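You operate a simulated robot arm through the tools that you are given. There is no shell and no other tool. Be economical: measure what you need, move in short steps, check, and stop when the job is done.

You run a simulated two-armed robot. Do the job below in one go: nothing can be reset, and whatever is moved stays where it is left.

TASK
Shut the sliding washer lid. Fetch the orange carton and set it on the clear pane. Put the grey relay labelled "40A" from the shelf of the maroon stand of the black bench engine on the top of the maroon trainer side shelf and the grey relay marked "30A" on the top of the blue-legged table. Put one of the white spark plugs from the top of the teal-legged table on the shelf of the maroon stand of the black bench engine. Put the small bearing on top of the silver pulley. Open the red framed lid. Any order will do. Set down upright: orange carton, white spark plug.

The check looks at the end state, three seconds after you hand in, the way a careful person would. Anything else that was tipped, shoved, dropped, spilled or broken makes it a failure. A push-on lid holds only when it is set on centred and level and pressed home; a screw cap is set on level and turned clockwise until tight.

THE ROBOT
Two 7-joint arms with two-finger parallel grippers on one trunk, on a base that drives. Base frame: it is fixed to the floor where the robot stands at the start and does not move with it; the origin is under the middle of the robot, x ahead of it, y to its left, z up. Lengths are in m, angles in rad, forces in N, time in s.
The left shoulder is at the start at [-0.096, 0.119, 0.813], the right one opposite. With the tool pointing down near the work surface each hand reaches from about 0.16 to 0.58 m from the robot's upright axis, wherever it stands, measured 20 degrees to its own side. Places, roughly: clear pane (21x12x1 cm) [-1.8, 0.9, 0.9]; grey relay [-5, -1.75, 0.75]; orange carton [-3.25, 1.5, 1]; red framed lid [-1.5, 1, 0.9]; shelf of the maroon stand of the black bench engin [-4.86, -1.7, 0.7]; silver pulley (7x7x4 cm) [-3, 1.5, 1.1]; sliding washer lid [0.6, 0.1, 0.9]; small bearing [-6.5, -0.25, 0.75]; top of the blue-legged table [-1.2, 1.2, 0.8]; top of the maroon trainer side shelf (21x17 cm) [-2.68, -5.16, 0.88]; white spark plug (3x3x8 cm) [-6.6, -0.4, 0.8]. Payload 3.43 kg a hand.
The TCP of each hand is the grasp point between the finger pads, 0.03 m short of the fingertips. In the tool frame z runs along the fingers and y along their closing line. Largest opening 0.094 m; finger width 0.028, thickness 0.01; the body of the gripper, 0.05 by 0.096 m, starts 0.055 m behind the TCP.
Orientation is told as [roll, pitch, yaw] about the base's x, y, z axes, in that order, counted from this pose: with the fingers straight down and closing along the base's y, the tool's x points along the base's -x, its y along +y and its z along -z.

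THE INTERFACE
- The arms move only by the tool arm_command. It takes "left_commands", "right_commands" or both (then of equal length, played together; a hand with none holds still); each is a list of rows, each an object (a shift or turn left out is 0, a gripper value left out holds the last) with "delta_pos": the shift along the base's x, y, z in m, a list of three; "rot": the turn, a rotation vector about the base's x, y, z in rad, a list of three. In form: [{"delta_pos": [tx, ty, tz], "rot": [ax, ay, az]}, ...]. A call has 1 to 8 rows; each row is the pose to reach, as a shift and turn from the pose commanded when the call began. "left_claw" and "right_claw" are, for a hand that has rows, the finger opening in m, from 0 to 0.094, set as the call begins (left out, the last holds). Each row takes 0.2 s and may step no farther than 0.05 m and 0.15 rad from the row before; otherwise, or with a gripper value out of range, the whole call is refused. Where a pose cannot be reached the arm comes as near as it can. A force on the tool above 40 N (or 10 N above the force at the start of the call, whichever is more), or a blocked arm, ends the call early, and 0.2 s more pass. Each finger travels about 0.153 m/s and halts on what it meets, pressing with about 23 N; the grip force reading is that of the motor and also rises with nothing between the fingers. The clock runs only during rows and for 0.2 s after the last one: add rows that repeat a pose to give the fingers time. It gives the time, the measured TCP pose, the force on the tool (base axes), the opening and the grip force at its end, in the units of the frame above (readings bear some noise), with the torque about the TCP (base axes, N m) and any sound that the robot's microphone picked up, and new pictures: "pictures" is both (left out), scene, wrist or none (wrist: the cameras of the hands that moved).
- Cameras (640 x 400 px; columns grow to the right, rows downward): "scene" is now at [0.0388, -0.0026, 1.5277]; the picture's right is [-0.04, -1.00, 0.00], its down [-0.70, 0.03, -0.71] and it looks along [0.71, -0.03, -0.70] (base axes); focal length 288 px, centre (320, 200). "left" rides on the left gripper at [0.076, -0.014, -0.102] in its tool frame; the picture's right is [0.18, 0.98, 0.00], its down [-0.75, 0.14, -0.64] and it looks along [-0.63, 0.12, 0.77] (tool axes); focal length 243 px, centre (320, 200). "right" rides on the right gripper at [0.076, 0.014, -0.102] in its tool frame; the picture's right is [-0.18, 0.98, 0.00], its down [-0.75, -0.14, -0.64] and it looks along [-0.63, -0.12, 0.77] (tool axes); focal length 243 px, centre (320, 200). There is no depth. A picture from a camera that has moved, and an enlarged one, comes with that camera's place and axes in the base frame and with its lens.
- slide_trunk(by): slides the trunk up (or, below 0, down) by that many m; the arms and the scene camera ride with it, the base frame stays. It gives what a move gives, with no picture.
- roll_base(legs): drives the robot by 1 to 6 legs, each [ahead, left, turn to the left] in m, m and rad, along the robot's own axes; the way and the turn of a leg run together, so that a leg with both is an arc; at most 1.5 m and 3.142 rad a leg. The arms and the cameras ride along, it lands a little off, and it stops where it bumps. It gives what a move gives, and a new picture of the scene camera.
- aim_head(pan, tilt): turns the head with the scene camera to pan (to the left, within 2.496 rad either way) and tilt (down, from -0.506 to 1.204), counted from straight ahead of the robot. It gives what a move gives, and a new picture of the scene camera.
- zoom(camera, box): a new picture of the part [left, top, right, bottom] of that camera's present view, enlarged. The clock stands still meanwhile.
- hand_in(): hands the job in; it is judged then, once.

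Go step by step. Nothing tells you exact positions but the pictures and the camera data: compare them with the known pose of the tool, close in by small moves and look again before you grip or let go. The budget is 186 turns and 260 pictures, counting those below and the enlarged ones. Unless the task says otherwise, let go and move clear before handing in, and close with one line.

The tools are called after "Emit:" as a command line: name --argument value ..., lists and objects as JSON in quotes. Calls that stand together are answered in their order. arm_command: Moves the arms, as the interface text tells. Its arguments: {"type":"object","properties":{"left_commands":{"type":"array","items":{"type":"object","properties":{"delta_pos":{"type":"array","items":{"type":"number"}},"rot":{"type":"array","items":{"type":"number"}}}}},"left_claw":{"type":"number"},"right_commands":{"type":"array","items":{"type":"object","properties":{"delta_pos":{"type":"array","items":{"type":"number"}},"rot":{"type":"array","items":{"type":"number"}}}}},"right_claw":{"type":"number"},"pictures":{"type":"string","enum":["both","scene","wrist","none"]}},"required":[]} The other tools are called the same way: slide_trunk (by) slides the trunk up or down; roll_base (legs) drives the base; aim_head (pan, tilt) turns the head that bears the scene camera; zoom (camera, box) takes an enlarged picture of a part of a camera's view; hand_in () hands the job in.

At the start:

```text
t: 0.0
left_position: [0.2949, 0.0324, 1.1283]
left_tcp_rot: [0.0, 0.001, 0.0]
left_contact_force: [-0.2, -0.8, 0.1]
left_moment: [-0.01, -0.01, 0.0]
left_finger_gap: 0.094
left_finger_force: 0.1
right_position: [0.2809, -0.232, 1.1986]
right_tcp_rot: [0.001, 0.001, 0.0]
right_contact_force: [0.9, 1.0, -0.3]
right_moment: [-0.01, -0.01, 0.01]
right_finger_gap: 0.0942
right_finger_force: 0.1
trunk travel left (down, up): [-0.238, 0.097]
robot x, y, heading: [0.0004, -0.0015, 0.005]
head pan, tilt: [-0.037, 0.775]
```

scene: 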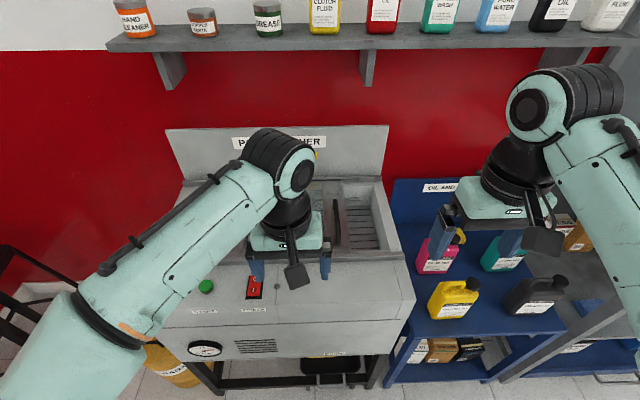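
right: 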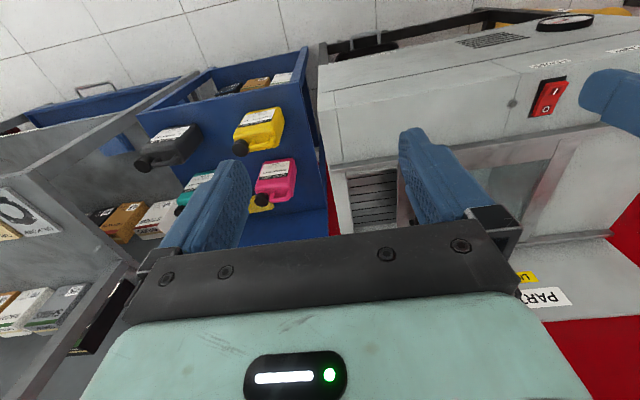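
left: 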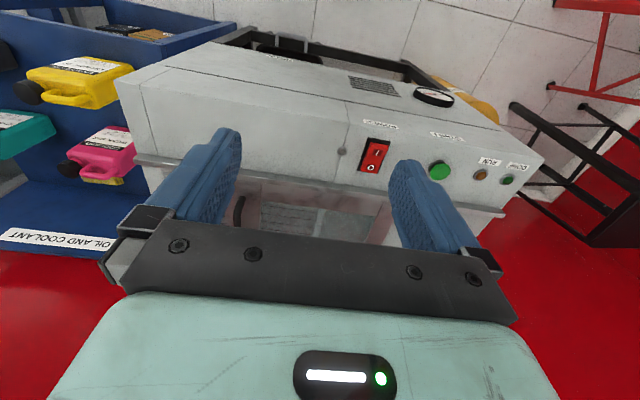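

The parts washer is straight ahead, but the arms block the view of its sliding lid. I'll lift the arms a bit out of the way and look closer.

Emit:
arm_command --left_commands '[{"delta_pos": [-0.03, 0.04, 0]}, {"delta_pos": [-0.06, 0.08, 0.0]}, {"delta_pos": [-0.06, 0.12, 0.0]}, {"delta_pos": [-0.06, 0.16, 0.0]}, {"delta_pos": [-0.06, 0.2, 0.0]}]' --pictures "none"

Emit:
zoom --camera "scene" --box '[140, 110, 460, 310]'

```text
t: 1.2
left_position: [0.2355, 0.2338, 1.1275]
left_tcp_rot: [0.0, 0.0, -0.001]
left_contact_force: [0.1, -0.3, 0.0]
left_moment: [0.03, 0.03, 0.0]
left_finger_gap: 0.0941
left_finger_force: 0.1
right_position: [0.28, -0.2308, 1.1988]
right_tcp_rot: [-0.002, -0.002, 0.0]
right_contact_force: [0.0, -0.1, -0.2]
right_moment: [-0.05, 0.03, -0.05]
right_finger_gap: 0.0938
right_finger_force: 0.1
trunk travel left (down, up): [-0.238, 0.097]
robot x, y, heading: [0.0015, 0.0037, -0.0]
head pan, tilt: [-0.037, 0.775]
```

```text
2.00 times, centred on (300, 210) of scene
camera zoom: at [0.0388, -0.0021, 1.5277], right [-0.04, -1.0, 0.0], down [-0.7, 0.03, -0.71], along [0.71, -0.03, -0.7], focal length 576 px, centre (360, 180)
```

zoom: 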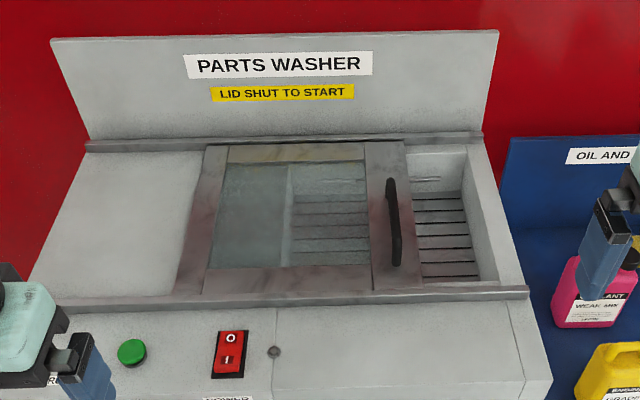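

The lid's black handle is near [0.56, -0.07, 0.92], and the lid must slide toward -y by about 0.12 m. I'll bring the right hand above the handle.

Emit:
arm_command --right_commands '[{"delta_pos": [0.035, 0.022, -0.02]}, {"delta_pos": [0.07, 0.044, -0.04]}, {"delta_pos": [0.105, 0.066, -0.06]}, {"delta_pos": [0.14, 0.088, -0.08]}, {"delta_pos": [0.175, 0.11, -0.1]}, {"delta_pos": [0.21, 0.132, -0.12]}, {"delta_pos": [0.245, 0.157, -0.15]}]'

```text
refused: row 7 steps farther than a row can; nothing moved
```

The last step was slightly too long, so I'll send the same approach with even steps.

Emit:
arm_command --right_commands '[{"delta_pos": [0.035, 0.022, -0.02]}, {"delta_pos": [0.07, 0.044, -0.04]}, {"delta_pos": [0.105, 0.066, -0.06]}, {"delta_pos": [0.14, 0.088, -0.08]}, {"delta_pos": [0.175, 0.11, -0.1]}, {"delta_pos": [0.21, 0.132, -0.12]}, {"delta_pos": [0.245, 0.154, -0.14]}]'

```text
t: 2.8
left_position: [0.2349, 0.2332, 1.1278]
left_tcp_rot: [-0.001, 0.0, 0.0]
left_contact_force: [-0.9, 0.3, 0.3]
left_moment: [0.01, -0.01, 0.02]
left_finger_gap: 0.0941
left_finger_force: 0.3
right_position: [0.4687, -0.1017, 1.0578]
right_tcp_rot: [0.001, 0.0, 0.0]
right_contact_force: [-1.4, -0.6, -0.1]
right_moment: [0.03, 0.01, -0.01]
right_finger_gap: 0.0939
right_finger_force: 0.1
right hand out of reach, approached as far as the arm can: row 5, 6, 7
trunk travel left (down, up): [-0.238, 0.097]
robot x, y, heading: [-0.0007, -0.0, 0.002]
head pan, tilt: [-0.037, 0.775]
camera scene: at [0.0376, -0.0037, 1.5277], right [-0.04, -1.0, 0.0], down [-0.7, 0.03, -0.72], along [0.71, -0.03, -0.7], focal length 288 px, centre (320, 200)
camera right: at [0.3928, -0.0871, 1.1604], right [0.18, 0.98, 0.0], down [0.75, -0.14, 0.64], along [0.63, -0.12, -0.77], focal length 243 px, centre (320, 200)
```

scene: 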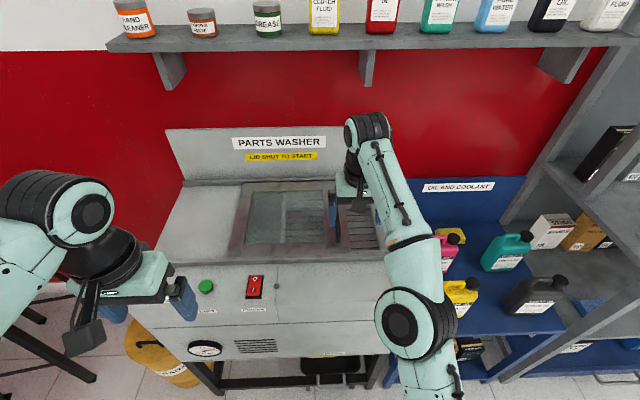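
right: 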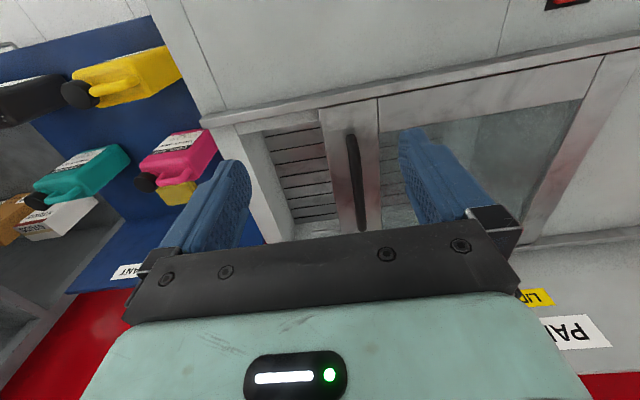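

The handle is at about [0.56, -0.076]. The arm is at the end of its reach, so I'll edge forward 0.07 m.

Emit:
roll_base --legs '[[0.07, 0, 0]]'

Emit:
arm_command --right_commands '[{"delta_pos": [0, 0.01, -0.03]}, {"delta_pos": [0, 0.025, -0.06]}, {"delta_pos": [0, 0.025, -0.09]}]' --pictures "wrist"

```text
t: 3.8
left_position: [0.3063, 0.2349, 1.1278]
left_tcp_rot: [-0.001, 0.001, -0.001]
left_contact_force: [0.0, 0.4, -0.3]
left_moment: [0.01, 0.0, 0.01]
left_finger_gap: 0.0938
left_finger_force: 0.0
right_position: [0.5406, -0.0995, 1.0574]
right_tcp_rot: [0.0, 0.001, -0.001]
right_contact_force: [1.1, 0.4, -0.7]
right_moment: [0.04, 0.0, 0.06]
right_finger_gap: 0.0939
right_finger_force: 0.1
trunk travel left (down, up): [-0.238, 0.097]
robot x, y, heading: [0.07, -0.0006, 0.004]
head pan, tilt: [-0.037, 0.775]
camera scene: at [0.1094, -0.0027, 1.5277], right [-0.04, -1.0, 0.0], down [-0.7, 0.03, -0.71], along [0.71, -0.03, -0.7], focal length 288 px, centre (320, 200)
```

scene: 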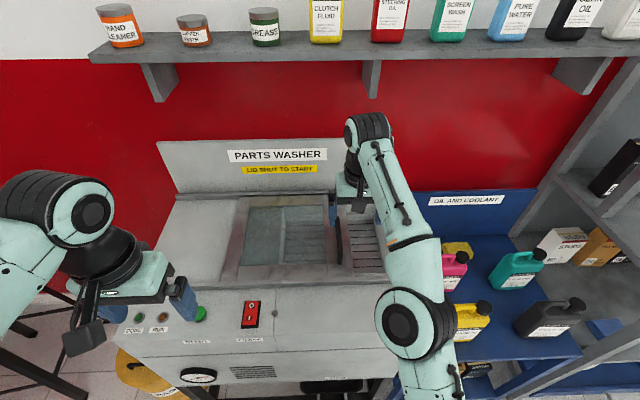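

```text
t: 4.6
left_position: [0.3057, 0.2336, 1.1271]
left_tcp_rot: [0.0, 0.001, 0.0]
left_contact_force: [0.3, -0.2, -0.3]
left_moment: [-0.01, 0.01, 0.0]
left_finger_gap: 0.0943
left_finger_force: 0.0
right_position: [0.5382, -0.0762, 0.9673]
right_tcp_rot: [0.003, -0.001, -0.002]
right_contact_force: [-0.5, -0.2, -0.4]
right_moment: [0.02, -0.02, 0.0]
right_finger_gap: 0.0942
right_finger_force: 0.1
trunk travel left (down, up): [-0.238, 0.097]
robot x, y, heading: [0.0715, -0.0034, -0.0]
head pan, tilt: [-0.037, 0.775]
camera right: at [0.4627, -0.0624, 1.0699], right [0.19, 0.98, 0.0], down [0.75, -0.14, 0.64], along [0.63, -0.12, -0.77], focal length 243 px, centre (320, 200)
```

right: 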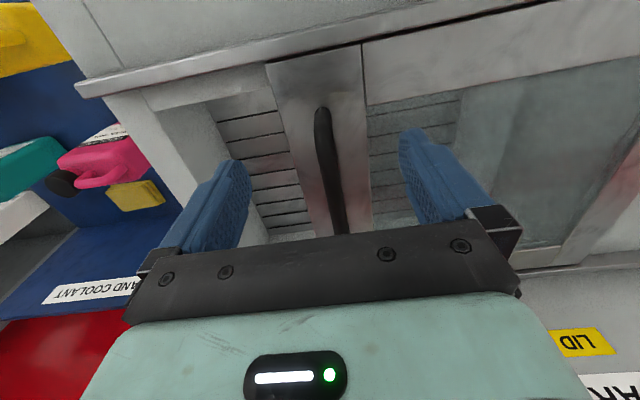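

The handle sits between the open fingers. I'll lower a little and close on it.

Emit:
arm_command --right_commands '[{"delta_pos": [0, 0, -0.012]}, {"delta_pos": [0, 0, -0.024]}]' --pictures "none"

Emit:
arm_command --right_commands '[{"delta_pos": [0, 0, 0]}, {"delta_pos": [0, 0, 0]}, {"delta_pos": [0, 0, 0]}]' --right_claw 0.0 --pictures "wrist"

```text
t: 5.2
left_position: [0.3057, 0.2352, 1.127]
left_tcp_rot: [0.001, 0.002, 0.0]
left_contact_force: [-0.2, -0.6, 0.1]
left_moment: [0.05, -0.01, 0.0]
left_finger_gap: 0.0941
left_finger_force: 0.1
right_position: [0.5386, -0.0752, 0.9437]
right_tcp_rot: [0.003, 0.001, 0.001]
right_contact_force: [1.1, -0.8, -0.3]
right_moment: [-0.04, -0.04, 0.0]
right_finger_gap: 0.094
right_finger_force: 0.1
trunk travel left (down, up): [-0.238, 0.097]
robot x, y, heading: [0.0672, 0.0024, -0.0]
head pan, tilt: [-0.037, 0.775]
```

```text
t: 6.0
left_position: [0.3063, 0.2337, 1.128]
left_tcp_rot: [0.001, 0.001, 0.0]
left_contact_force: [-0.4, 0.0, -0.2]
left_moment: [-0.03, 0.0, 0.01]
left_finger_gap: 0.094
left_finger_force: 0.0
right_position: [0.5388, -0.0741, 0.943]
right_tcp_rot: [0.0, -0.001, 0.001]
right_contact_force: [-0.3, -0.2, -0.2]
right_moment: [-0.08, -0.29, 0.13]
right_finger_gap: 0.0135
right_finger_force: 45.1
trunk travel left (down, up): [-0.238, 0.097]
robot x, y, heading: [0.0703, 0.0003, 0.004]
head pan, tilt: [-0.037, 0.775]
camera right: at [0.4628, -0.0618, 1.0465], right [0.18, 0.98, 0.0], down [0.75, -0.14, 0.64], along [0.63, -0.12, -0.77], focal length 243 px, centre (320, 200)
```

right: 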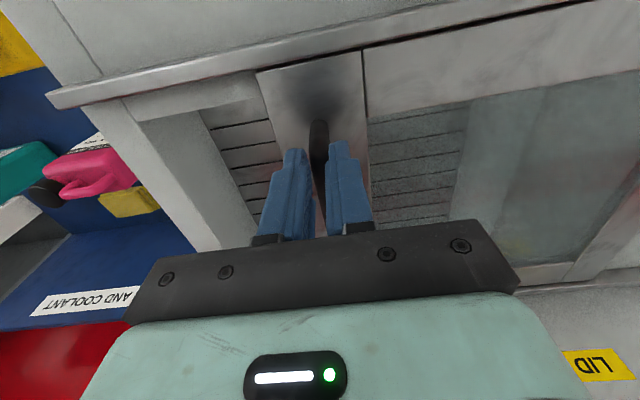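

The handle is gripped (13.5 mm gap). Now I slide it to -y.

Emit:
arm_command --right_commands '[{"delta_pos": [0, -0.025, 0]}, {"delta_pos": [0, -0.05, 0]}, {"delta_pos": [0, -0.075, 0]}, {"delta_pos": [0, -0.095, 0]}, {"delta_pos": [0, -0.11, 0]}, {"delta_pos": [0, -0.125, 0]}, {"delta_pos": [0, -0.14, 0]}]'

```text
t: 7.6
left_position: [0.3048, 0.2401, 1.1256]
left_tcp_rot: [-0.004, 0.001, 0.003]
left_contact_force: [0.3, 1.2, 0.4]
left_moment: [-0.01, 0.0, 0.01]
left_finger_gap: 0.0941
left_finger_force: 0.0
right_position: [0.538, -0.1993, 0.9441]
right_tcp_rot: [0.015, 0.001, 0.012]
right_contact_force: [-5.3, 38.7, -1.5]
right_moment: [1.1, -0.57, -0.09]
right_finger_gap: 0.0136
right_finger_force: 45.1
trunk travel left (down, up): [-0.238, 0.097]
robot x, y, heading: [0.0724, 0.002, 0.005]
head pan, tilt: [-0.037, 0.775]
camera scene: at [0.1074, 0.0045, 1.5276], right [-0.04, -1.0, 0.0], down [-0.7, 0.02, -0.72], along [0.71, -0.03, -0.7], focal length 288 px, centre (320, 200)
camera right: at [0.4627, -0.1889, 1.047], right [0.17, 0.99, 0.01], down [0.76, -0.14, 0.64], along [0.63, -0.1, -0.77], focal length 243 px, centre (320, 200)
```

scene: 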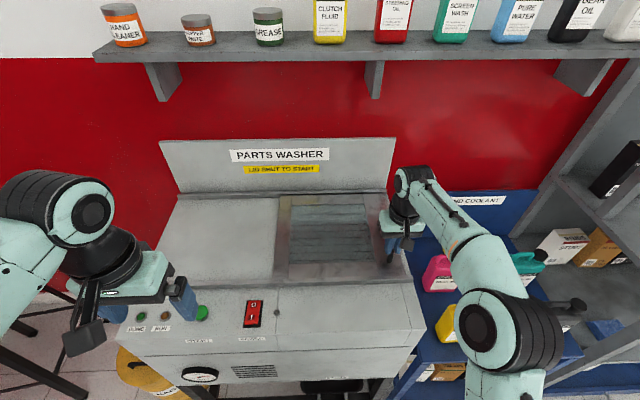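
right: 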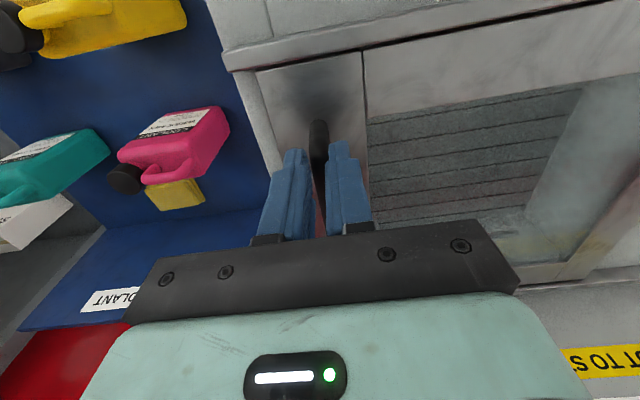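

The lid hit its stop at 38 N and covers the opening. I'll release and lift, then check.

Emit:
arm_command --right_commands '[{"delta_pos": [0, 0.013, 0]}]' --pictures "none"

Emit:
arm_command --right_commands '[{"delta_pos": [0, 0, 0]}, {"delta_pos": [0, 0, 0]}, {"delta_pos": [0, 0, 0.04]}, {"delta_pos": [0, 0, 0.08]}, {"delta_pos": [-0.03, 0, 0.12]}, {"delta_pos": [-0.07, 0, 0.15]}, {"delta_pos": [-0.11, 0, 0.18]}, {"delta_pos": [-0.15, 0, 0.2]}]' --right_claw 0.06 --pictures "scene"

```text
t: 8.0
left_position: [0.3053, 0.2355, 1.1271]
left_tcp_rot: [-0.003, -0.001, -0.001]
left_contact_force: [1.0, -0.3, -0.5]
left_moment: [0.0, 0.02, 0.01]
left_finger_gap: 0.0939
left_finger_force: 0.0
right_position: [0.539, -0.1993, 0.9427]
right_tcp_rot: [0.003, 0.0, 0.001]
right_contact_force: [-1.8, 19.4, 1.8]
right_moment: [0.64, 0.84, 0.39]
right_finger_gap: 0.0131
right_finger_force: 44.9
trunk travel left (down, up): [-0.238, 0.097]
robot x, y, heading: [0.0679, 0.0034, -0.007]
head pan, tilt: [-0.037, 0.775]
```

```text
t: 9.8
left_position: [0.3035, 0.233, 1.1264]
left_tcp_rot: [0.0, -0.001, 0.001]
left_contact_force: [0.1, 0.2, -0.7]
left_moment: [0.01, -0.05, 0.0]
left_finger_gap: 0.0941
left_finger_force: 0.0
right_position: [0.3875, -0.2001, 1.1443]
right_tcp_rot: [0.001, 0.003, -0.001]
right_contact_force: [0.0, -0.1, -0.2]
right_moment: [0.05, 0.0, 0.01]
right_finger_gap: 0.0599
right_finger_force: 0.0
trunk travel left (down, up): [-0.238, 0.097]
robot x, y, heading: [0.0668, -0.0007, 0.003]
head pan, tilt: [-0.037, 0.775]
camera scene: at [0.107, -0.0029, 1.5277], right [-0.04, -1.0, 0.0], down [-0.7, 0.03, -0.72], along [0.71, -0.03, -0.7], focal length 288 px, centre (320, 200)
```

scene: 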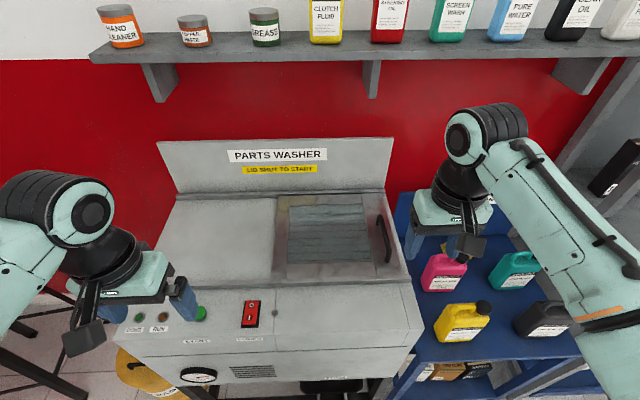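

The washer lid is shut. Next I'll back off a bit and look left-rear toward the blue-legged table.

Emit:
roll_base --legs '[[-0.4, 0, 0], [0, 0, 2.6]]'

Emit:
aim_head --pan 0.0 --tilt 0.35

```text
t: 18.5
left_position: [-0.6537, -0.0799, 1.1271]
left_tcp_rot: [0.0, -0.001, 2.608]
left_contact_force: [0.5, -0.3, 0.1]
left_moment: [0.04, -0.01, -0.02]
left_finger_gap: 0.0943
left_finger_force: 0.0
right_position: [-0.505, 0.3351, 1.1441]
right_tcp_rot: [0.0, 0.0, 2.608]
right_contact_force: [0.6, -0.2, 0.0]
right_moment: [-0.01, 0.01, -0.02]
right_finger_gap: 0.0601
right_finger_force: 0.1
trunk travel left (down, up): [-0.238, 0.097]
robot x, y, heading: [-0.3326, 0.0003, 2.61]
head pan, tilt: [-0.037, 0.775]
camera scene: at [-0.3634, 0.0231, 1.5277], right [0.54, 0.84, 0.0], down [0.59, -0.38, -0.71], along [-0.6, 0.39, -0.7], focal length 288 px, centre (320, 200)
```

scene: 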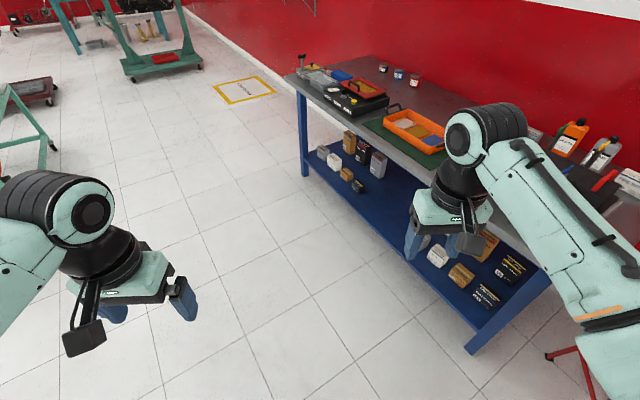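

```text
t: 19.3
left_position: [-0.6551, -0.0817, 1.1267]
left_tcp_rot: [-0.001, -0.001, 2.609]
left_contact_force: [0.3, 0.3, 1.1]
left_moment: [-0.01, 0.0, -0.01]
left_finger_gap: 0.0943
left_finger_force: 0.1
right_position: [-0.5055, 0.3353, 1.1441]
right_tcp_rot: [0.0, 0.001, 2.608]
right_contact_force: [0.4, -0.8, 0.0]
right_moment: [0.02, -0.02, -0.04]
right_finger_gap: 0.0598
right_finger_force: 0.1
trunk travel left (down, up): [-0.238, 0.097]
robot x, y, heading: [-0.3348, 0.0005, 2.607]
head pan, tilt: [0.0, 0.351]
camera scene: at [-0.3748, 0.0262, 1.5653], right [0.51, 0.86, 0.0], down [0.3, -0.18, -0.94], along [-0.81, 0.48, -0.34], focal length 288 px, centre (320, 200)
```

scene: 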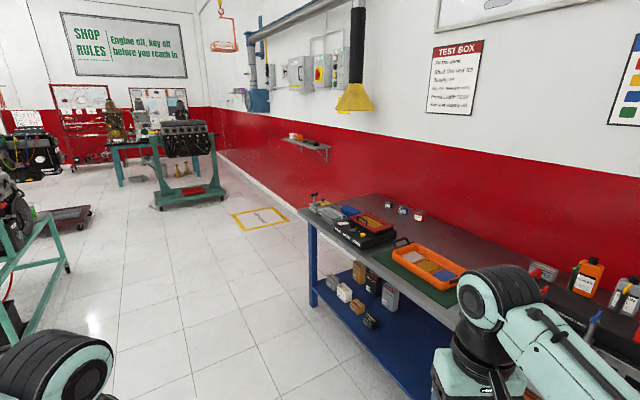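

I see the blue-legged table with the red-framed box at its far end, and beyond it a small wall shelf that must hold the pulley and carton. I'll zoom in.

Emit:
zoom --camera "scene" --box '[290, 175, 450, 275]'

Emit:
zoom --camera "scene" --box '[0, 80, 240, 230]'

Emit:
zoom --camera "scene" --box '[270, 120, 350, 170]'

```text
4.00 times, centred on (370, 225) of scene
camera zoom: at [-0.3748, 0.0262, 1.5653], right [0.51, 0.86, 0.0], down [0.3, -0.18, -0.94], along [-0.81, 0.48, -0.34], focal length 1151 px, centre (120, 100)
```

zoom: 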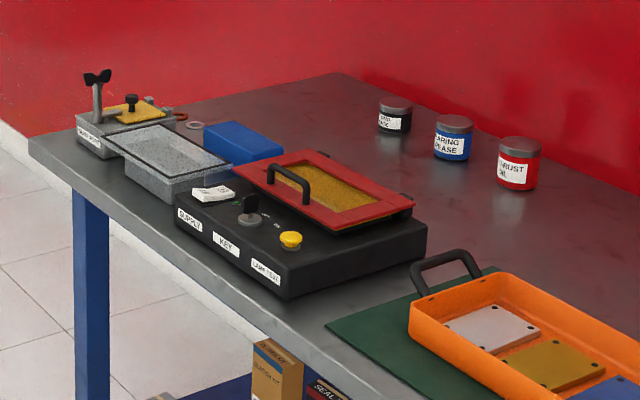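

```text
2.67 times, centred on (120, 155) of scene
camera zoom: at [-0.3748, 0.0262, 1.5653], right [0.51, 0.86, 0.0], down [0.3, -0.18, -0.94], along [-0.81, 0.48, -0.34], focal length 768 px, centre (853, 320)
```

zoom: 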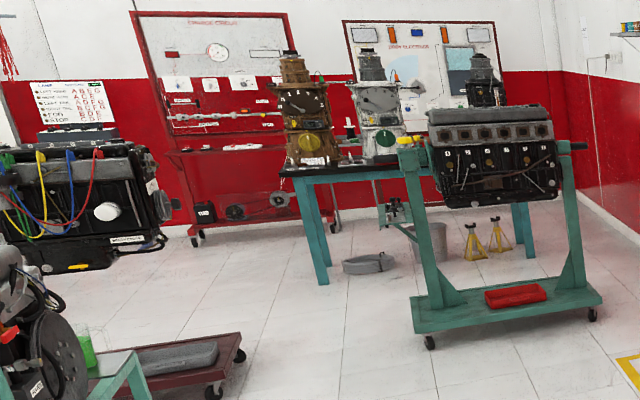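

```text
8.00 times, centred on (310, 145) of scene
camera zoom: at [-0.3748, 0.0262, 1.5653], right [0.51, 0.86, 0.0], down [0.3, -0.18, -0.94], along [-0.81, 0.48, -0.34], focal length 2303 px, centre (400, 640)
```

zoom: 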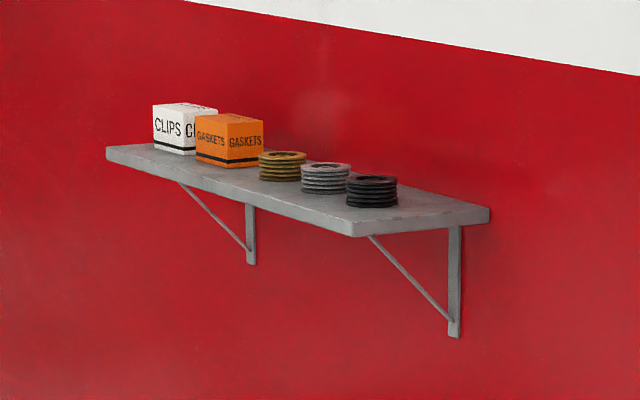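

The lid sits on a black box at x≈-1.67…-1.42, y≈0.9…1.1, and the table's front edge is at y≈0.85. I'll drive to the table and face it.

Emit:
roll_base --legs '[[1.207, 0.249, 0], [0, 0, -1.037]]'

Emit:
aim_head --pan 0.0 --tilt 0.8

```text
t: 28.2
left_position: [-1.729, 0.6319, 1.1269]
left_tcp_rot: [0.0, -0.002, 1.573]
left_contact_force: [0.5, 0.1, -0.2]
left_moment: [0.02, 0.03, -0.02]
left_finger_gap: 0.094
left_finger_force: 0.0
right_position: [-1.2936, 0.7153, 1.1438]
right_tcp_rot: [0.0, -0.001, 1.573]
right_contact_force: [-0.5, 0.7, -0.2]
right_moment: [-0.03, 0.0, -0.01]
right_finger_gap: 0.0602
right_finger_force: 0.0
trunk travel left (down, up): [-0.238, 0.097]
robot x, y, heading: [-1.493, 0.3957, 1.569]
head pan, tilt: [0.0, 0.351]
camera scene: at [-1.4928, 0.4469, 1.5653], right [1.0, 0.0, 0.0], down [0.0, -0.34, -0.94], along [0.0, 0.94, -0.34], focal length 288 px, centre (320, 200)
```

scene: 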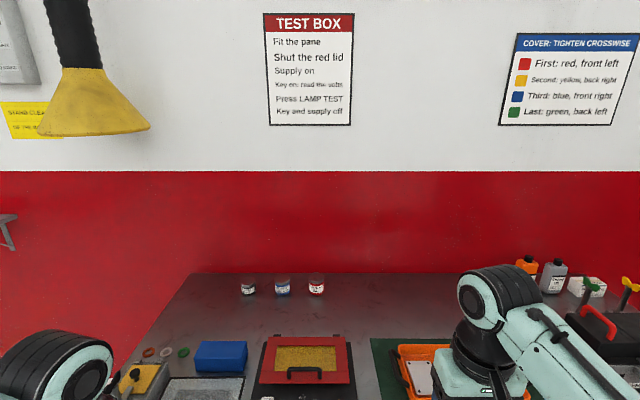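

```text
t: 29.1
left_position: [-1.7279, 0.6324, 1.127]
left_tcp_rot: [0.0, -0.001, 1.573]
left_contact_force: [0.2, -0.5, 0.1]
left_moment: [0.03, -0.01, -0.03]
left_finger_gap: 0.0939
left_finger_force: 0.0
right_position: [-1.2941, 0.7154, 1.1441]
right_tcp_rot: [0.0, -0.001, 1.572]
right_contact_force: [0.6, -0.2, -0.2]
right_moment: [-0.02, 0.0, -0.01]
right_finger_gap: 0.0602
right_finger_force: 0.0
trunk travel left (down, up): [-0.238, 0.097]
robot x, y, heading: [-1.4903, 0.3971, 1.574]
head pan, tilt: [0.0, 0.799]
camera scene: at [-1.4927, 0.4344, 1.5257], right [1.0, 0.0, 0.0], down [0.0, -0.72, -0.7], along [0.0, 0.7, -0.72], focal length 288 px, centre (320, 200)
```

scene: 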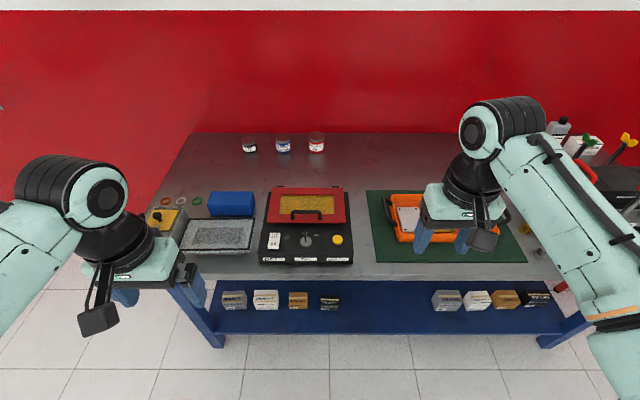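

Emit:
zoom --camera "scene" --box '[170, 170, 370, 295]'

```text
3.20 times, centred on (270, 232) of scene
camera zoom: at [-1.4927, 0.4344, 1.5257], right [1.0, 0.0, 0.0], down [0.0, -0.72, -0.7], along [0.0, 0.7, -0.72], focal length 921 px, centre (480, 96)
```

zoom: 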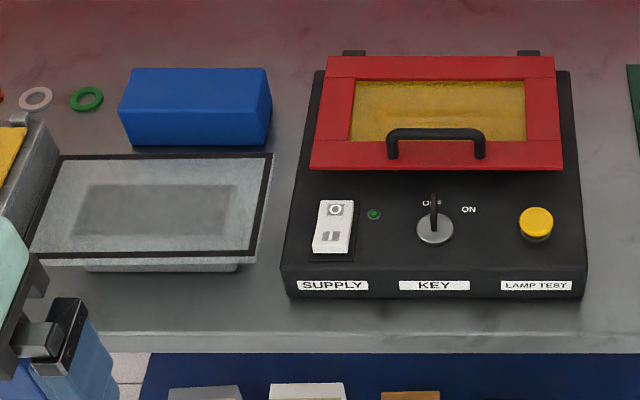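

The lid is hinged at the rear, with its handle at about [-1.53, 0.99, 0.90]. I'll go 0.1 m closer and turn the left hand so its fingers close along y.

Emit:
roll_base --legs '[[0.1, 0, 0]]'

Emit:
arm_command --left_commands '[{"rot": [0, 0, -0.145]}, {"rot": [0, 0, -0.29], "delta_pos": [0.02, 0.02, 0]}, {"rot": [0, 0, -0.435], "delta_pos": [0.04, 0.04, 0]}, {"rot": [0, 0, -0.58], "delta_pos": [0.06, 0.06, 0]}, {"rot": [0, 0, -0.725], "delta_pos": [0.08, 0.08, 0]}, {"rot": [0, 0, -0.87], "delta_pos": [0.1, 0.1, 0]}, {"rot": [0, 0, -1.015], "delta_pos": [0.12, 0.12, 0]}, {"rot": [0, 0, -1.16], "delta_pos": [0.14, 0.14, 0]}]' --pictures "none"

Emit:
arm_command --left_commands '[{"rot": [0, 0, -0.145], "delta_pos": [0.02, 0.03, -0.02]}, {"rot": [0, 0, -0.29], "delta_pos": [0.04, 0.06, -0.04]}, {"rot": [0, 0, -0.41], "delta_pos": [0.055, 0.09, -0.07]}]'

```text
t: 30.2
left_position: [-1.728, 0.7314, 1.1273]
left_tcp_rot: [-0.001, 0.0, 1.573]
left_contact_force: [-0.1, 0.3, -0.1]
left_moment: [0.0, -0.02, 0.01]
left_finger_gap: 0.0941
left_finger_force: 0.0
right_position: [-1.2944, 0.8142, 1.1435]
right_tcp_rot: [0.001, 0.001, 1.573]
right_contact_force: [0.2, -0.3, -1.0]
right_moment: [-0.02, -0.01, 0.01]
right_finger_gap: 0.0599
right_finger_force: 0.1
trunk travel left (down, up): [-0.238, 0.097]
robot x, y, heading: [-1.4943, 0.4961, 1.569]
head pan, tilt: [0.0, 0.799]
camera scene: at [-1.4929, 0.534, 1.5257], right [1.0, 0.0, 0.0], down [0.0, -0.72, -0.7], along [0.0, 0.7, -0.72], focal length 288 px, centre (320, 200)
```

scene: 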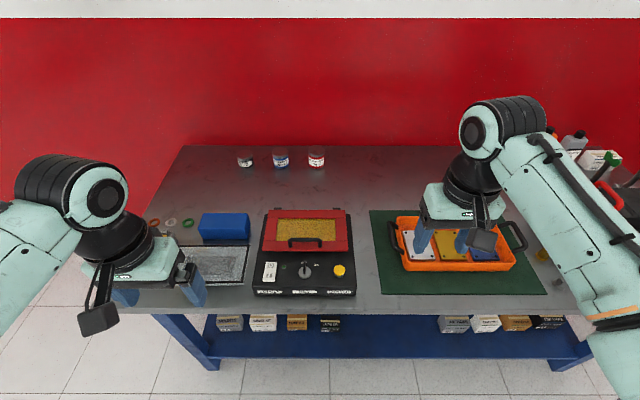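

```text
t: 32.0
left_position: [-1.5857, 0.8723, 1.1266]
left_tcp_rot: [0.0, -0.001, 0.409]
left_contact_force: [0.0, 0.6, -0.9]
left_moment: [0.03, 0.01, 0.01]
left_finger_gap: 0.094
left_finger_force: 0.0
right_position: [-1.2936, 0.8154, 1.1443]
right_tcp_rot: [0.002, 0.0, 1.572]
right_contact_force: [-0.6, -0.2, -0.6]
right_moment: [0.01, -0.01, 0.01]
right_finger_gap: 0.0602
right_finger_force: 0.0
trunk travel left (down, up): [-0.238, 0.097]
robot x, y, heading: [-1.4904, 0.495, 1.573]
head pan, tilt: [0.0, 0.799]
```

```text
t: 32.8
left_position: [-1.5332, 0.9512, 1.0512]
left_tcp_rot: [0.001, 0.0, -0.001]
left_contact_force: [0.1, 0.6, 0.8]
left_moment: [0.01, -0.01, 0.01]
left_finger_gap: 0.0943
left_finger_force: 0.1
left hand out of reach, approached as far as the arm can: row 3
right_position: [-1.2944, 0.8153, 1.1449]
right_tcp_rot: [0.001, 0.001, 1.572]
right_contact_force: [-0.1, -0.3, -0.7]
right_moment: [0.0, -0.01, -0.01]
right_finger_gap: 0.0599
right_finger_force: 0.1
trunk travel left (down, up): [-0.238, 0.097]
robot x, y, heading: [-1.4899, 0.4939, 1.573]
head pan, tilt: [0.0, 0.799]
camera scene: at [-1.4931, 0.5336, 1.5257], right [1.0, 0.0, 0.0], down [0.0, -0.72, -0.7], along [0.0, 0.7, -0.72], focal length 288 px, centre (320, 200)
camera left: at [-1.6086, 0.9378, 1.1548], right [-0.18, 0.98, 0.0], down [0.75, 0.14, 0.64], along [0.63, 0.12, -0.77], focal length 243 px, centre (320, 200)
```

scene: 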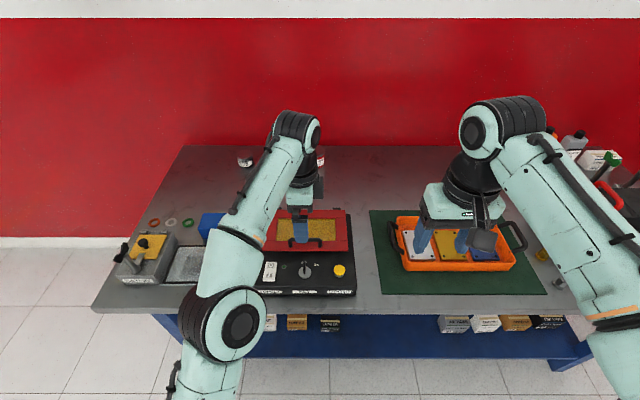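
left: 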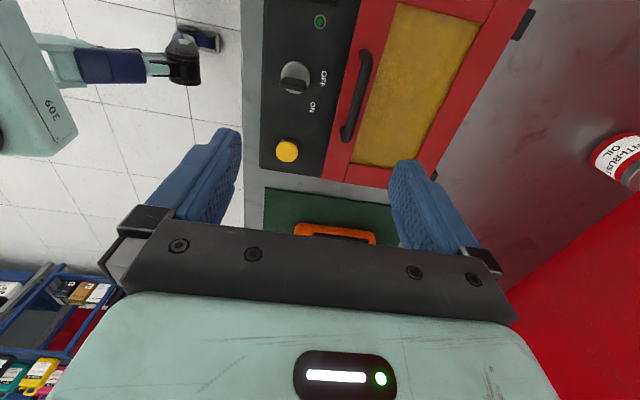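

The handle is at about [-1.54, 0.988]. I'm going lower and centring on it.

Emit:
arm_command --left_commands '[{"delta_pos": [0, 0.0, -0.04]}, {"delta_pos": [-0.005, 0.02, -0.075]}, {"delta_pos": [-0.005, 0.03, -0.095]}]' --pictures "wrist"

```text
t: 33.6
left_position: [-1.5375, 0.9815, 0.9586]
left_tcp_rot: [-0.001, 0.0, 0.004]
left_contact_force: [-0.2, 0.4, -0.4]
left_moment: [-0.01, 0.01, -0.02]
left_finger_gap: 0.094
left_finger_force: 0.1
right_position: [-1.2931, 0.8152, 1.1445]
right_tcp_rot: [-0.001, -0.001, 1.574]
right_contact_force: [0.1, -0.3, 1.0]
right_moment: [0.01, 0.04, -0.01]
right_finger_gap: 0.0599
right_finger_force: 0.0
trunk travel left (down, up): [-0.238, 0.097]
robot x, y, heading: [-1.4936, 0.4955, 1.578]
head pan, tilt: [0.0, 0.799]
camera left: at [-1.6128, 0.9677, 1.0607], right [-0.19, 0.98, 0.0], down [0.75, 0.14, 0.64], along [0.63, 0.12, -0.77], focal length 243 px, centre (320, 200)
```

left: 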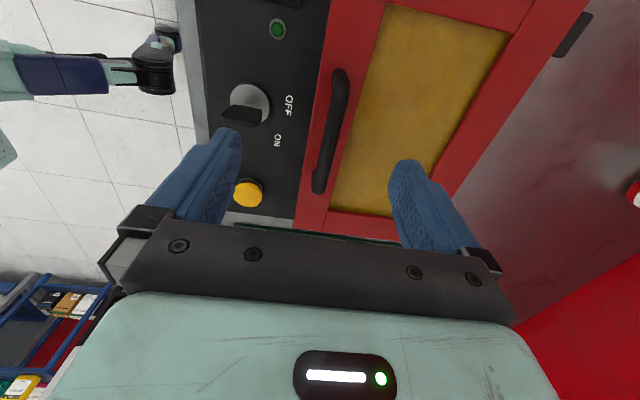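

The handle is within the fingers. I'll narrow the opening to keep clear of the key knob, then lower to it and close.

Emit:
arm_command --left_commands '[{"delta_pos": [-0.006, 0.006, 0]}, {"delta_pos": [-0.006, 0.006, 0]}, {"delta_pos": [-0.006, 0.006, -0.015]}, {"delta_pos": [-0.006, 0.006, -0.03]}, {"delta_pos": [-0.006, 0.006, -0.04]}]' --left_claw 0.05 --pictures "wrist"

Emit:
arm_command --left_commands '[{"delta_pos": [0, 0, 0]}, {"delta_pos": [0, 0, 0]}]' --left_claw 0.0 --pictures "wrist"

```text
t: 34.8
left_position: [-1.5433, 0.9872, 0.9184]
left_tcp_rot: [0.001, 0.002, 0.003]
left_contact_force: [0.8, -0.4, -0.3]
left_moment: [0.04, -0.01, 0.03]
left_finger_gap: 0.0502
left_finger_force: 0.1
right_position: [-1.2937, 0.8157, 1.1444]
right_tcp_rot: [0.003, 0.0, 1.573]
right_contact_force: [0.6, 0.6, 0.5]
right_moment: [0.03, 0.01, 0.01]
right_finger_gap: 0.0598
right_finger_force: 0.1
trunk travel left (down, up): [-0.238, 0.097]
robot x, y, heading: [-1.4919, 0.4978, 1.572]
head pan, tilt: [0.0, 0.799]
camera left: at [-1.6188, 0.9742, 1.0206], right [-0.19, 0.98, 0.0], down [0.75, 0.14, 0.64], along [0.63, 0.12, -0.77], focal length 243 px, centre (320, 200)
```

left: 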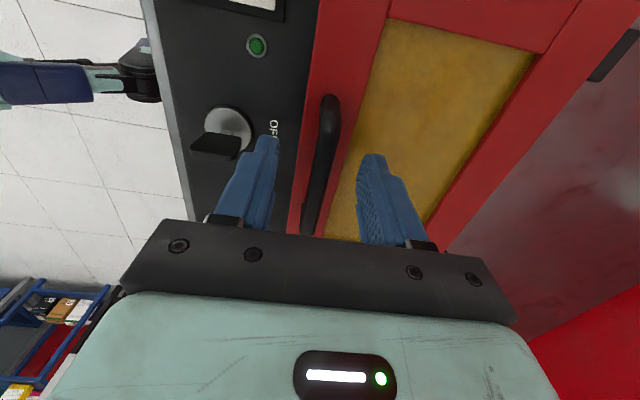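

```text
t: 35.4
left_position: [-1.5437, 0.9874, 0.9183]
left_tcp_rot: [-0.001, 0.0, 0.003]
left_contact_force: [-0.4, -0.5, -0.4]
left_moment: [-0.03, -0.1, -0.17]
left_finger_gap: 0.0102
left_finger_force: 44.0
right_position: [-1.2934, 0.8141, 1.1441]
right_tcp_rot: [0.002, 0.0, 1.574]
right_contact_force: [0.6, -0.4, 0.0]
right_moment: [-0.02, -0.01, 0.06]
right_finger_gap: 0.0601
right_finger_force: 0.1
trunk travel left (down, up): [-0.238, 0.097]
robot x, y, heading: [-1.4942, 0.4944, 1.572]
head pan, tilt: [0.0, 0.799]
camera left: at [-1.6188, 0.9741, 1.0207], right [-0.19, 0.98, 0.0], down [0.75, 0.14, 0.64], along [0.63, 0.12, -0.77], focal length 243 px, centre (320, 200)
```

left: 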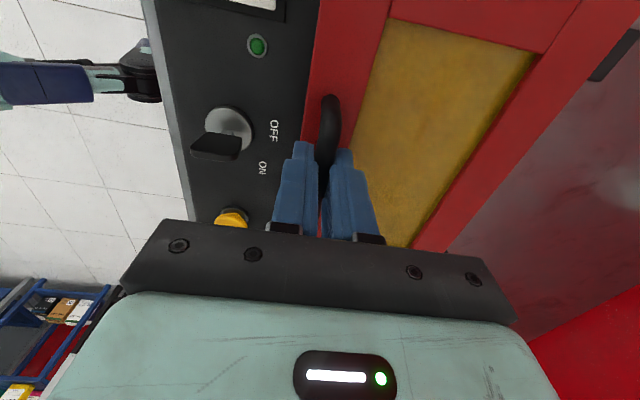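

The handle is gripped. The hinge line is behind it near y≈1.115, z≈0.865, so I'll lift along the arc, tilting the tool slightly.

Emit:
arm_command --left_commands '[{"delta_pos": [0.0, 0.004, 0.014], "rot": [-0.05, 0, 0]}, {"delta_pos": [0.0, 0.009, 0.025], "rot": [-0.1, 0, 0]}, {"delta_pos": [0, 0.016, 0.036], "rot": [-0.15, 0, 0]}, {"delta_pos": [0, 0.024, 0.047], "rot": [-0.2, 0, 0]}, {"delta_pos": [0, 0.032, 0.057], "rot": [-0.25, 0, 0]}]'

```text
t: 36.0
left_position: [-1.5426, 0.9939, 0.9357]
left_tcp_rot: [-0.055, -0.004, 0.0]
left_contact_force: [5.7, 24.9, -9.7]
left_moment: [0.38, 0.43, -0.3]
left_finger_gap: 0.0105
left_finger_force: 43.9
left hand out of reach, approached as far as the arm can: row 2
right_position: [-1.2923, 0.8151, 1.1438]
right_tcp_rot: [0.004, 0.0, 1.571]
right_contact_force: [-0.9, -1.4, 0.8]
right_moment: [0.02, -0.03, 0.02]
right_finger_gap: 0.0602
right_finger_force: 0.1
trunk travel left (down, up): [-0.238, 0.097]
robot x, y, heading: [-1.4937, 0.4978, 1.572]
head pan, tilt: [0.0, 0.799]
stopped in row 2 (left hand): the force on the tool passed its limit at 45 N (the readings are from after the stop); the commanded pose is now the measured one
camera scene: at [-1.4925, 0.5354, 1.5256], right [1.0, 0.0, 0.0], down [0.0, -0.72, -0.7], along [0.0, 0.7, -0.72], focal length 288 px, centre (320, 200)
camera left: at [-1.6191, 0.9857, 1.0391], right [-0.19, 0.98, -0.05], down [0.75, 0.18, 0.64], along [0.63, 0.08, -0.77], focal length 243 px, centre (320, 200)
```

scene: 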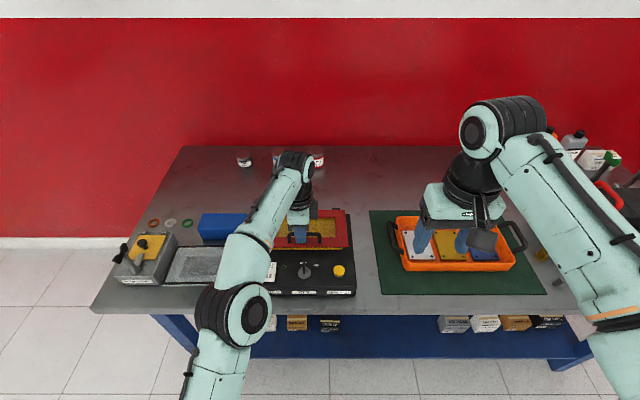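
left: 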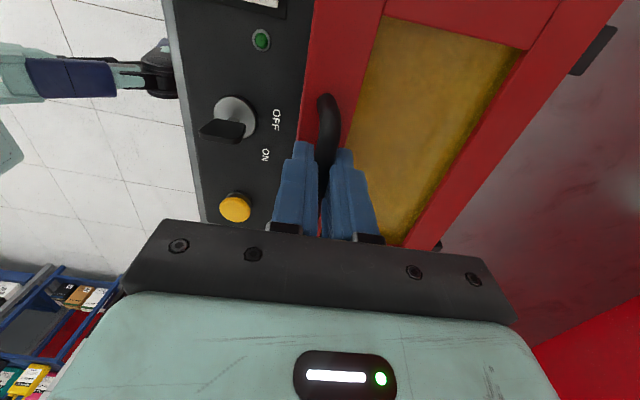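

The arm ran out of reach after lifting about 2 cm. I'll lower the lid back, release, and drive closer before retrying.

Emit:
arm_command --left_commands '[{"delta_pos": [0.0, -0.004, -0.01], "rot": [0.03, 0, 0]}, {"delta_pos": [0.0, -0.006, -0.017], "rot": [0.055, 0, 0]}]' --pictures "none"

Emit:
arm_command --left_commands '[{"delta_pos": [0, 0, 0]}, {"delta_pos": [0, 0, 0]}, {"delta_pos": [0, 0, 0.03]}, {"delta_pos": [0, -0.02, 0.06]}, {"delta_pos": [0, -0.06, 0.08]}, {"delta_pos": [0, -0.1, 0.1]}]' --left_claw 0.05 --pictures "none"

Emit:
roll_base --legs '[[0.08, 0, 0]]'

```text
t: 36.6
left_position: [-1.5431, 0.9867, 0.9202]
left_tcp_rot: [-0.004, -0.005, 0.006]
left_contact_force: [5.5, 24.0, -5.9]
left_moment: [0.33, 0.42, -0.26]
left_finger_gap: 0.0105
left_finger_force: 43.6
right_position: [-1.2922, 0.8188, 1.1438]
right_tcp_rot: [0.002, 0.004, 1.573]
right_contact_force: [-0.1, 0.3, 0.1]
right_moment: [0.02, 0.02, 0.01]
right_finger_gap: 0.06
right_finger_force: 0.1
trunk travel left (down, up): [-0.238, 0.097]
robot x, y, heading: [-1.4963, 0.4931, 1.571]
head pan, tilt: [0.0, 0.799]
```

```text
t: 38.0
left_position: [-1.5435, 0.883, 1.0215]
left_tcp_rot: [-0.007, -0.002, 0.0]
left_contact_force: [0.4, 0.2, 0.3]
left_moment: [0.03, 0.02, -0.01]
left_finger_gap: 0.0499
left_finger_force: 0.0
right_position: [-1.2932, 0.8141, 1.1437]
right_tcp_rot: [0.001, 0.0, 1.571]
right_contact_force: [0.1, 0.6, -0.2]
right_moment: [0.01, 0.0, 0.02]
right_finger_gap: 0.0601
right_finger_force: 0.1
trunk travel left (down, up): [-0.238, 0.097]
robot x, y, heading: [-1.4963, 0.4951, 1.572]
head pan, tilt: [0.0, 0.799]
```

```text
t: 39.0
left_position: [-1.5447, 0.9647, 1.021]
left_tcp_rot: [-0.009, -0.003, 0.003]
left_contact_force: [-0.1, -0.7, 0.2]
left_moment: [-0.02, 0.01, 0.01]
left_finger_gap: 0.0498
left_finger_force: 0.0
right_position: [-1.2934, 0.8957, 1.1436]
right_tcp_rot: [0.003, 0.0, 1.572]
right_contact_force: [0.1, 0.0, -0.1]
right_moment: [-0.05, -0.01, 0.01]
right_finger_gap: 0.0601
right_finger_force: 0.0
trunk travel left (down, up): [-0.238, 0.097]
robot x, y, heading: [-1.4915, 0.5754, 1.57]
head pan, tilt: [0.0, 0.799]
camera scene: at [-1.4929, 0.6143, 1.5257], right [1.0, 0.0, 0.0], down [0.0, -0.72, -0.7], along [0.0, 0.7, -0.72], focal length 288 px, centre (320, 200)
```

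scene: 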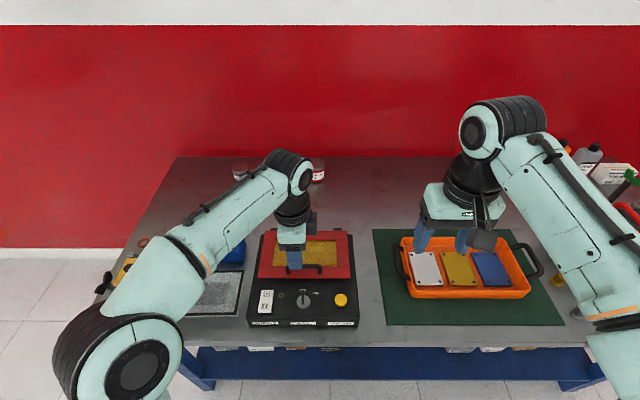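

Now 8 cm closer. I'll raise the trunk for more reach, then re-grip the handle.

Emit:
slide_trunk --by 0.09

Emit:
arm_command --left_commands '[{"delta_pos": [0.001, 0.022, -0.04]}, {"delta_pos": [0.001, 0.022, -0.08]}, {"delta_pos": [0.001, 0.022, -0.12]}, {"delta_pos": [0.001, 0.022, -0.155]}, {"delta_pos": [0.001, 0.022, -0.18]}, {"delta_pos": [0.001, 0.022, -0.193]}]' --left_claw 0.05 --pictures "wrist"

Emit:
arm_command --left_commands '[{"delta_pos": [0, 0, 0]}, {"delta_pos": [0, 0, 0]}]' --left_claw 0.0 --pictures "none"

```text
t: 40.3
left_position: [-1.5454, 0.9626, 1.1106]
left_tcp_rot: [-0.007, -0.003, 0.004]
left_contact_force: [0.7, -0.7, -0.6]
left_moment: [0.0, 0.0, -0.01]
left_finger_gap: 0.05
left_finger_force: 0.0
right_position: [-1.2945, 0.8941, 1.2344]
right_tcp_rot: [0.002, 0.0, 1.572]
right_contact_force: [0.7, -0.4, -0.6]
right_moment: [0.03, 0.01, 0.01]
right_finger_gap: 0.0598
right_finger_force: 0.1
trunk travel left (down, up): [-0.328, 0.007]
robot x, y, heading: [-1.4949, 0.5746, 1.57]
head pan, tilt: [0.0, 0.799]
```

```text
t: 41.7
left_position: [-1.5435, 0.9856, 0.9181]
left_tcp_rot: [-0.01, -0.003, 0.003]
left_contact_force: [0.2, -0.1, -0.2]
left_moment: [-0.01, 0.0, 0.01]
left_finger_gap: 0.0499
left_finger_force: 0.2
right_position: [-1.2928, 0.8959, 1.2355]
right_tcp_rot: [0.001, 0.0, 1.573]
right_contact_force: [0.7, -0.3, -0.5]
right_moment: [0.0, 0.0, -0.01]
right_finger_gap: 0.06
right_finger_force: 0.0
trunk travel left (down, up): [-0.328, 0.007]
robot x, y, heading: [-1.4942, 0.5766, 1.572]
head pan, tilt: [0.0, 0.799]
camera left: at [-1.6195, 0.9731, 1.0202], right [-0.19, 0.98, -0.01], down [0.75, 0.15, 0.64], along [0.63, 0.11, -0.77], focal length 243 px, centre (320, 200)
```

left: 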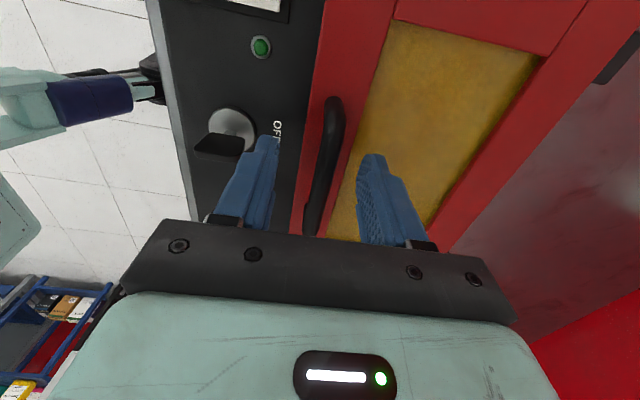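

```text
t: 42.3
left_position: [-1.5436, 0.9871, 0.917]
left_tcp_rot: [-0.007, -0.002, 0.004]
left_contact_force: [-0.6, 8.6, -2.7]
left_moment: [0.1, -0.44, -0.27]
left_finger_gap: 0.0105
left_finger_force: 43.8
right_position: [-1.2935, 0.8966, 1.2343]
right_tcp_rot: [0.002, 0.003, 1.572]
right_contact_force: [-0.2, 0.2, -0.2]
right_moment: [0.02, -0.03, 0.01]
right_finger_gap: 0.0602
right_finger_force: 0.0
trunk travel left (down, up): [-0.328, 0.007]
robot x, y, heading: [-1.4974, 0.5772, 1.574]
head pan, tilt: [0.0, 0.799]
```

Gripped again. I'll lift along the arc with the tool turning with the lid.

Emit:
arm_command --left_commands '[{"delta_pos": [0.0, 0.0042, 0.0097], "rot": [-0.075, 0, 0]}, {"delta_pos": [0.0, 0.009, 0.0185], "rot": [-0.15, 0, 0]}, {"delta_pos": [0, 0.0149, 0.0272], "rot": [-0.225, 0, 0]}, {"delta_pos": [0, 0.0214, 0.0354], "rot": [-0.3, 0, 0]}, {"delta_pos": [0, 0.0284, 0.0431], "rot": [-0.375, 0, 0]}, {"delta_pos": [0, 0.0358, 0.0504], "rot": [-0.45, 0, 0]}, {"delta_pos": [0, 0.0438, 0.057], "rot": [-0.525, 0, 0]}, {"delta_pos": [0, 0.0523, 0.063], "rot": [-0.6, 0, 0]}]'

```text
t: 44.1
left_position: [-1.5435, 1.0271, 0.9811]
left_tcp_rot: [-0.606, 0.004, 0.005]
left_contact_force: [-8.8, -1.7, 0.4]
left_moment: [-0.14, 0.73, -0.97]
left_finger_gap: 0.0101
left_finger_force: 43.9
left hand out of reach, approached as far as the arm can: row 8
right_position: [-1.2958, 0.8972, 1.2339]
right_tcp_rot: [0.001, 0.001, 1.573]
right_contact_force: [0.1, 0.7, 0.4]
right_moment: [-0.03, 0.0, 0.0]
right_finger_gap: 0.0599
right_finger_force: 0.1
trunk travel left (down, up): [-0.328, 0.007]
robot x, y, heading: [-1.4941, 0.5751, 1.575]
head pan, tilt: [0.0, 0.799]
camera scene: at [-1.4946, 0.6141, 1.6216], right [1.0, 0.0, 0.0], down [0.0, -0.72, -0.7], along [0.0, 0.7, -0.72], focal length 288 px, centre (320, 200)
camera left: at [-1.6189, 1.075, 1.0728], right [-0.19, 0.81, -0.56], down [0.75, 0.49, 0.44], along [0.63, -0.34, -0.7], focal length 243 px, centre (320, 200)
```

scene: 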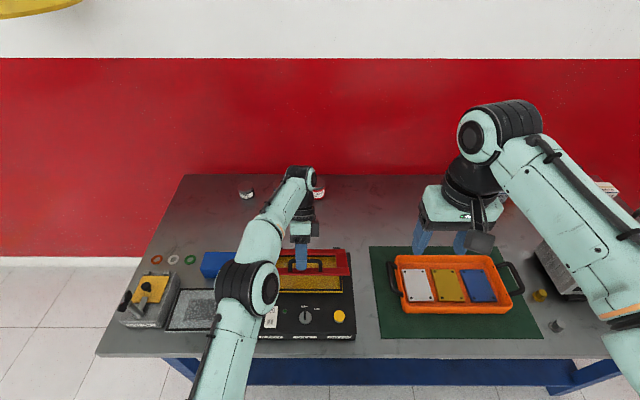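
left: 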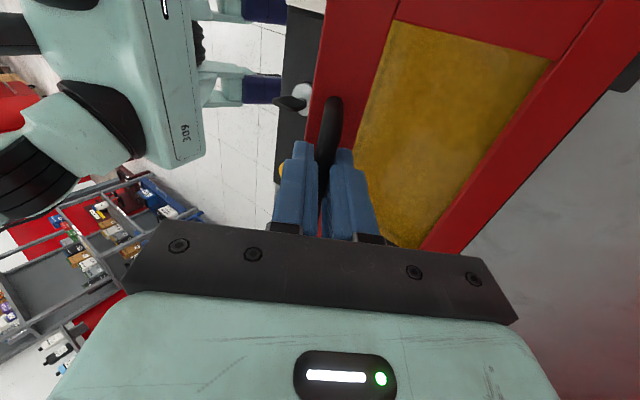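

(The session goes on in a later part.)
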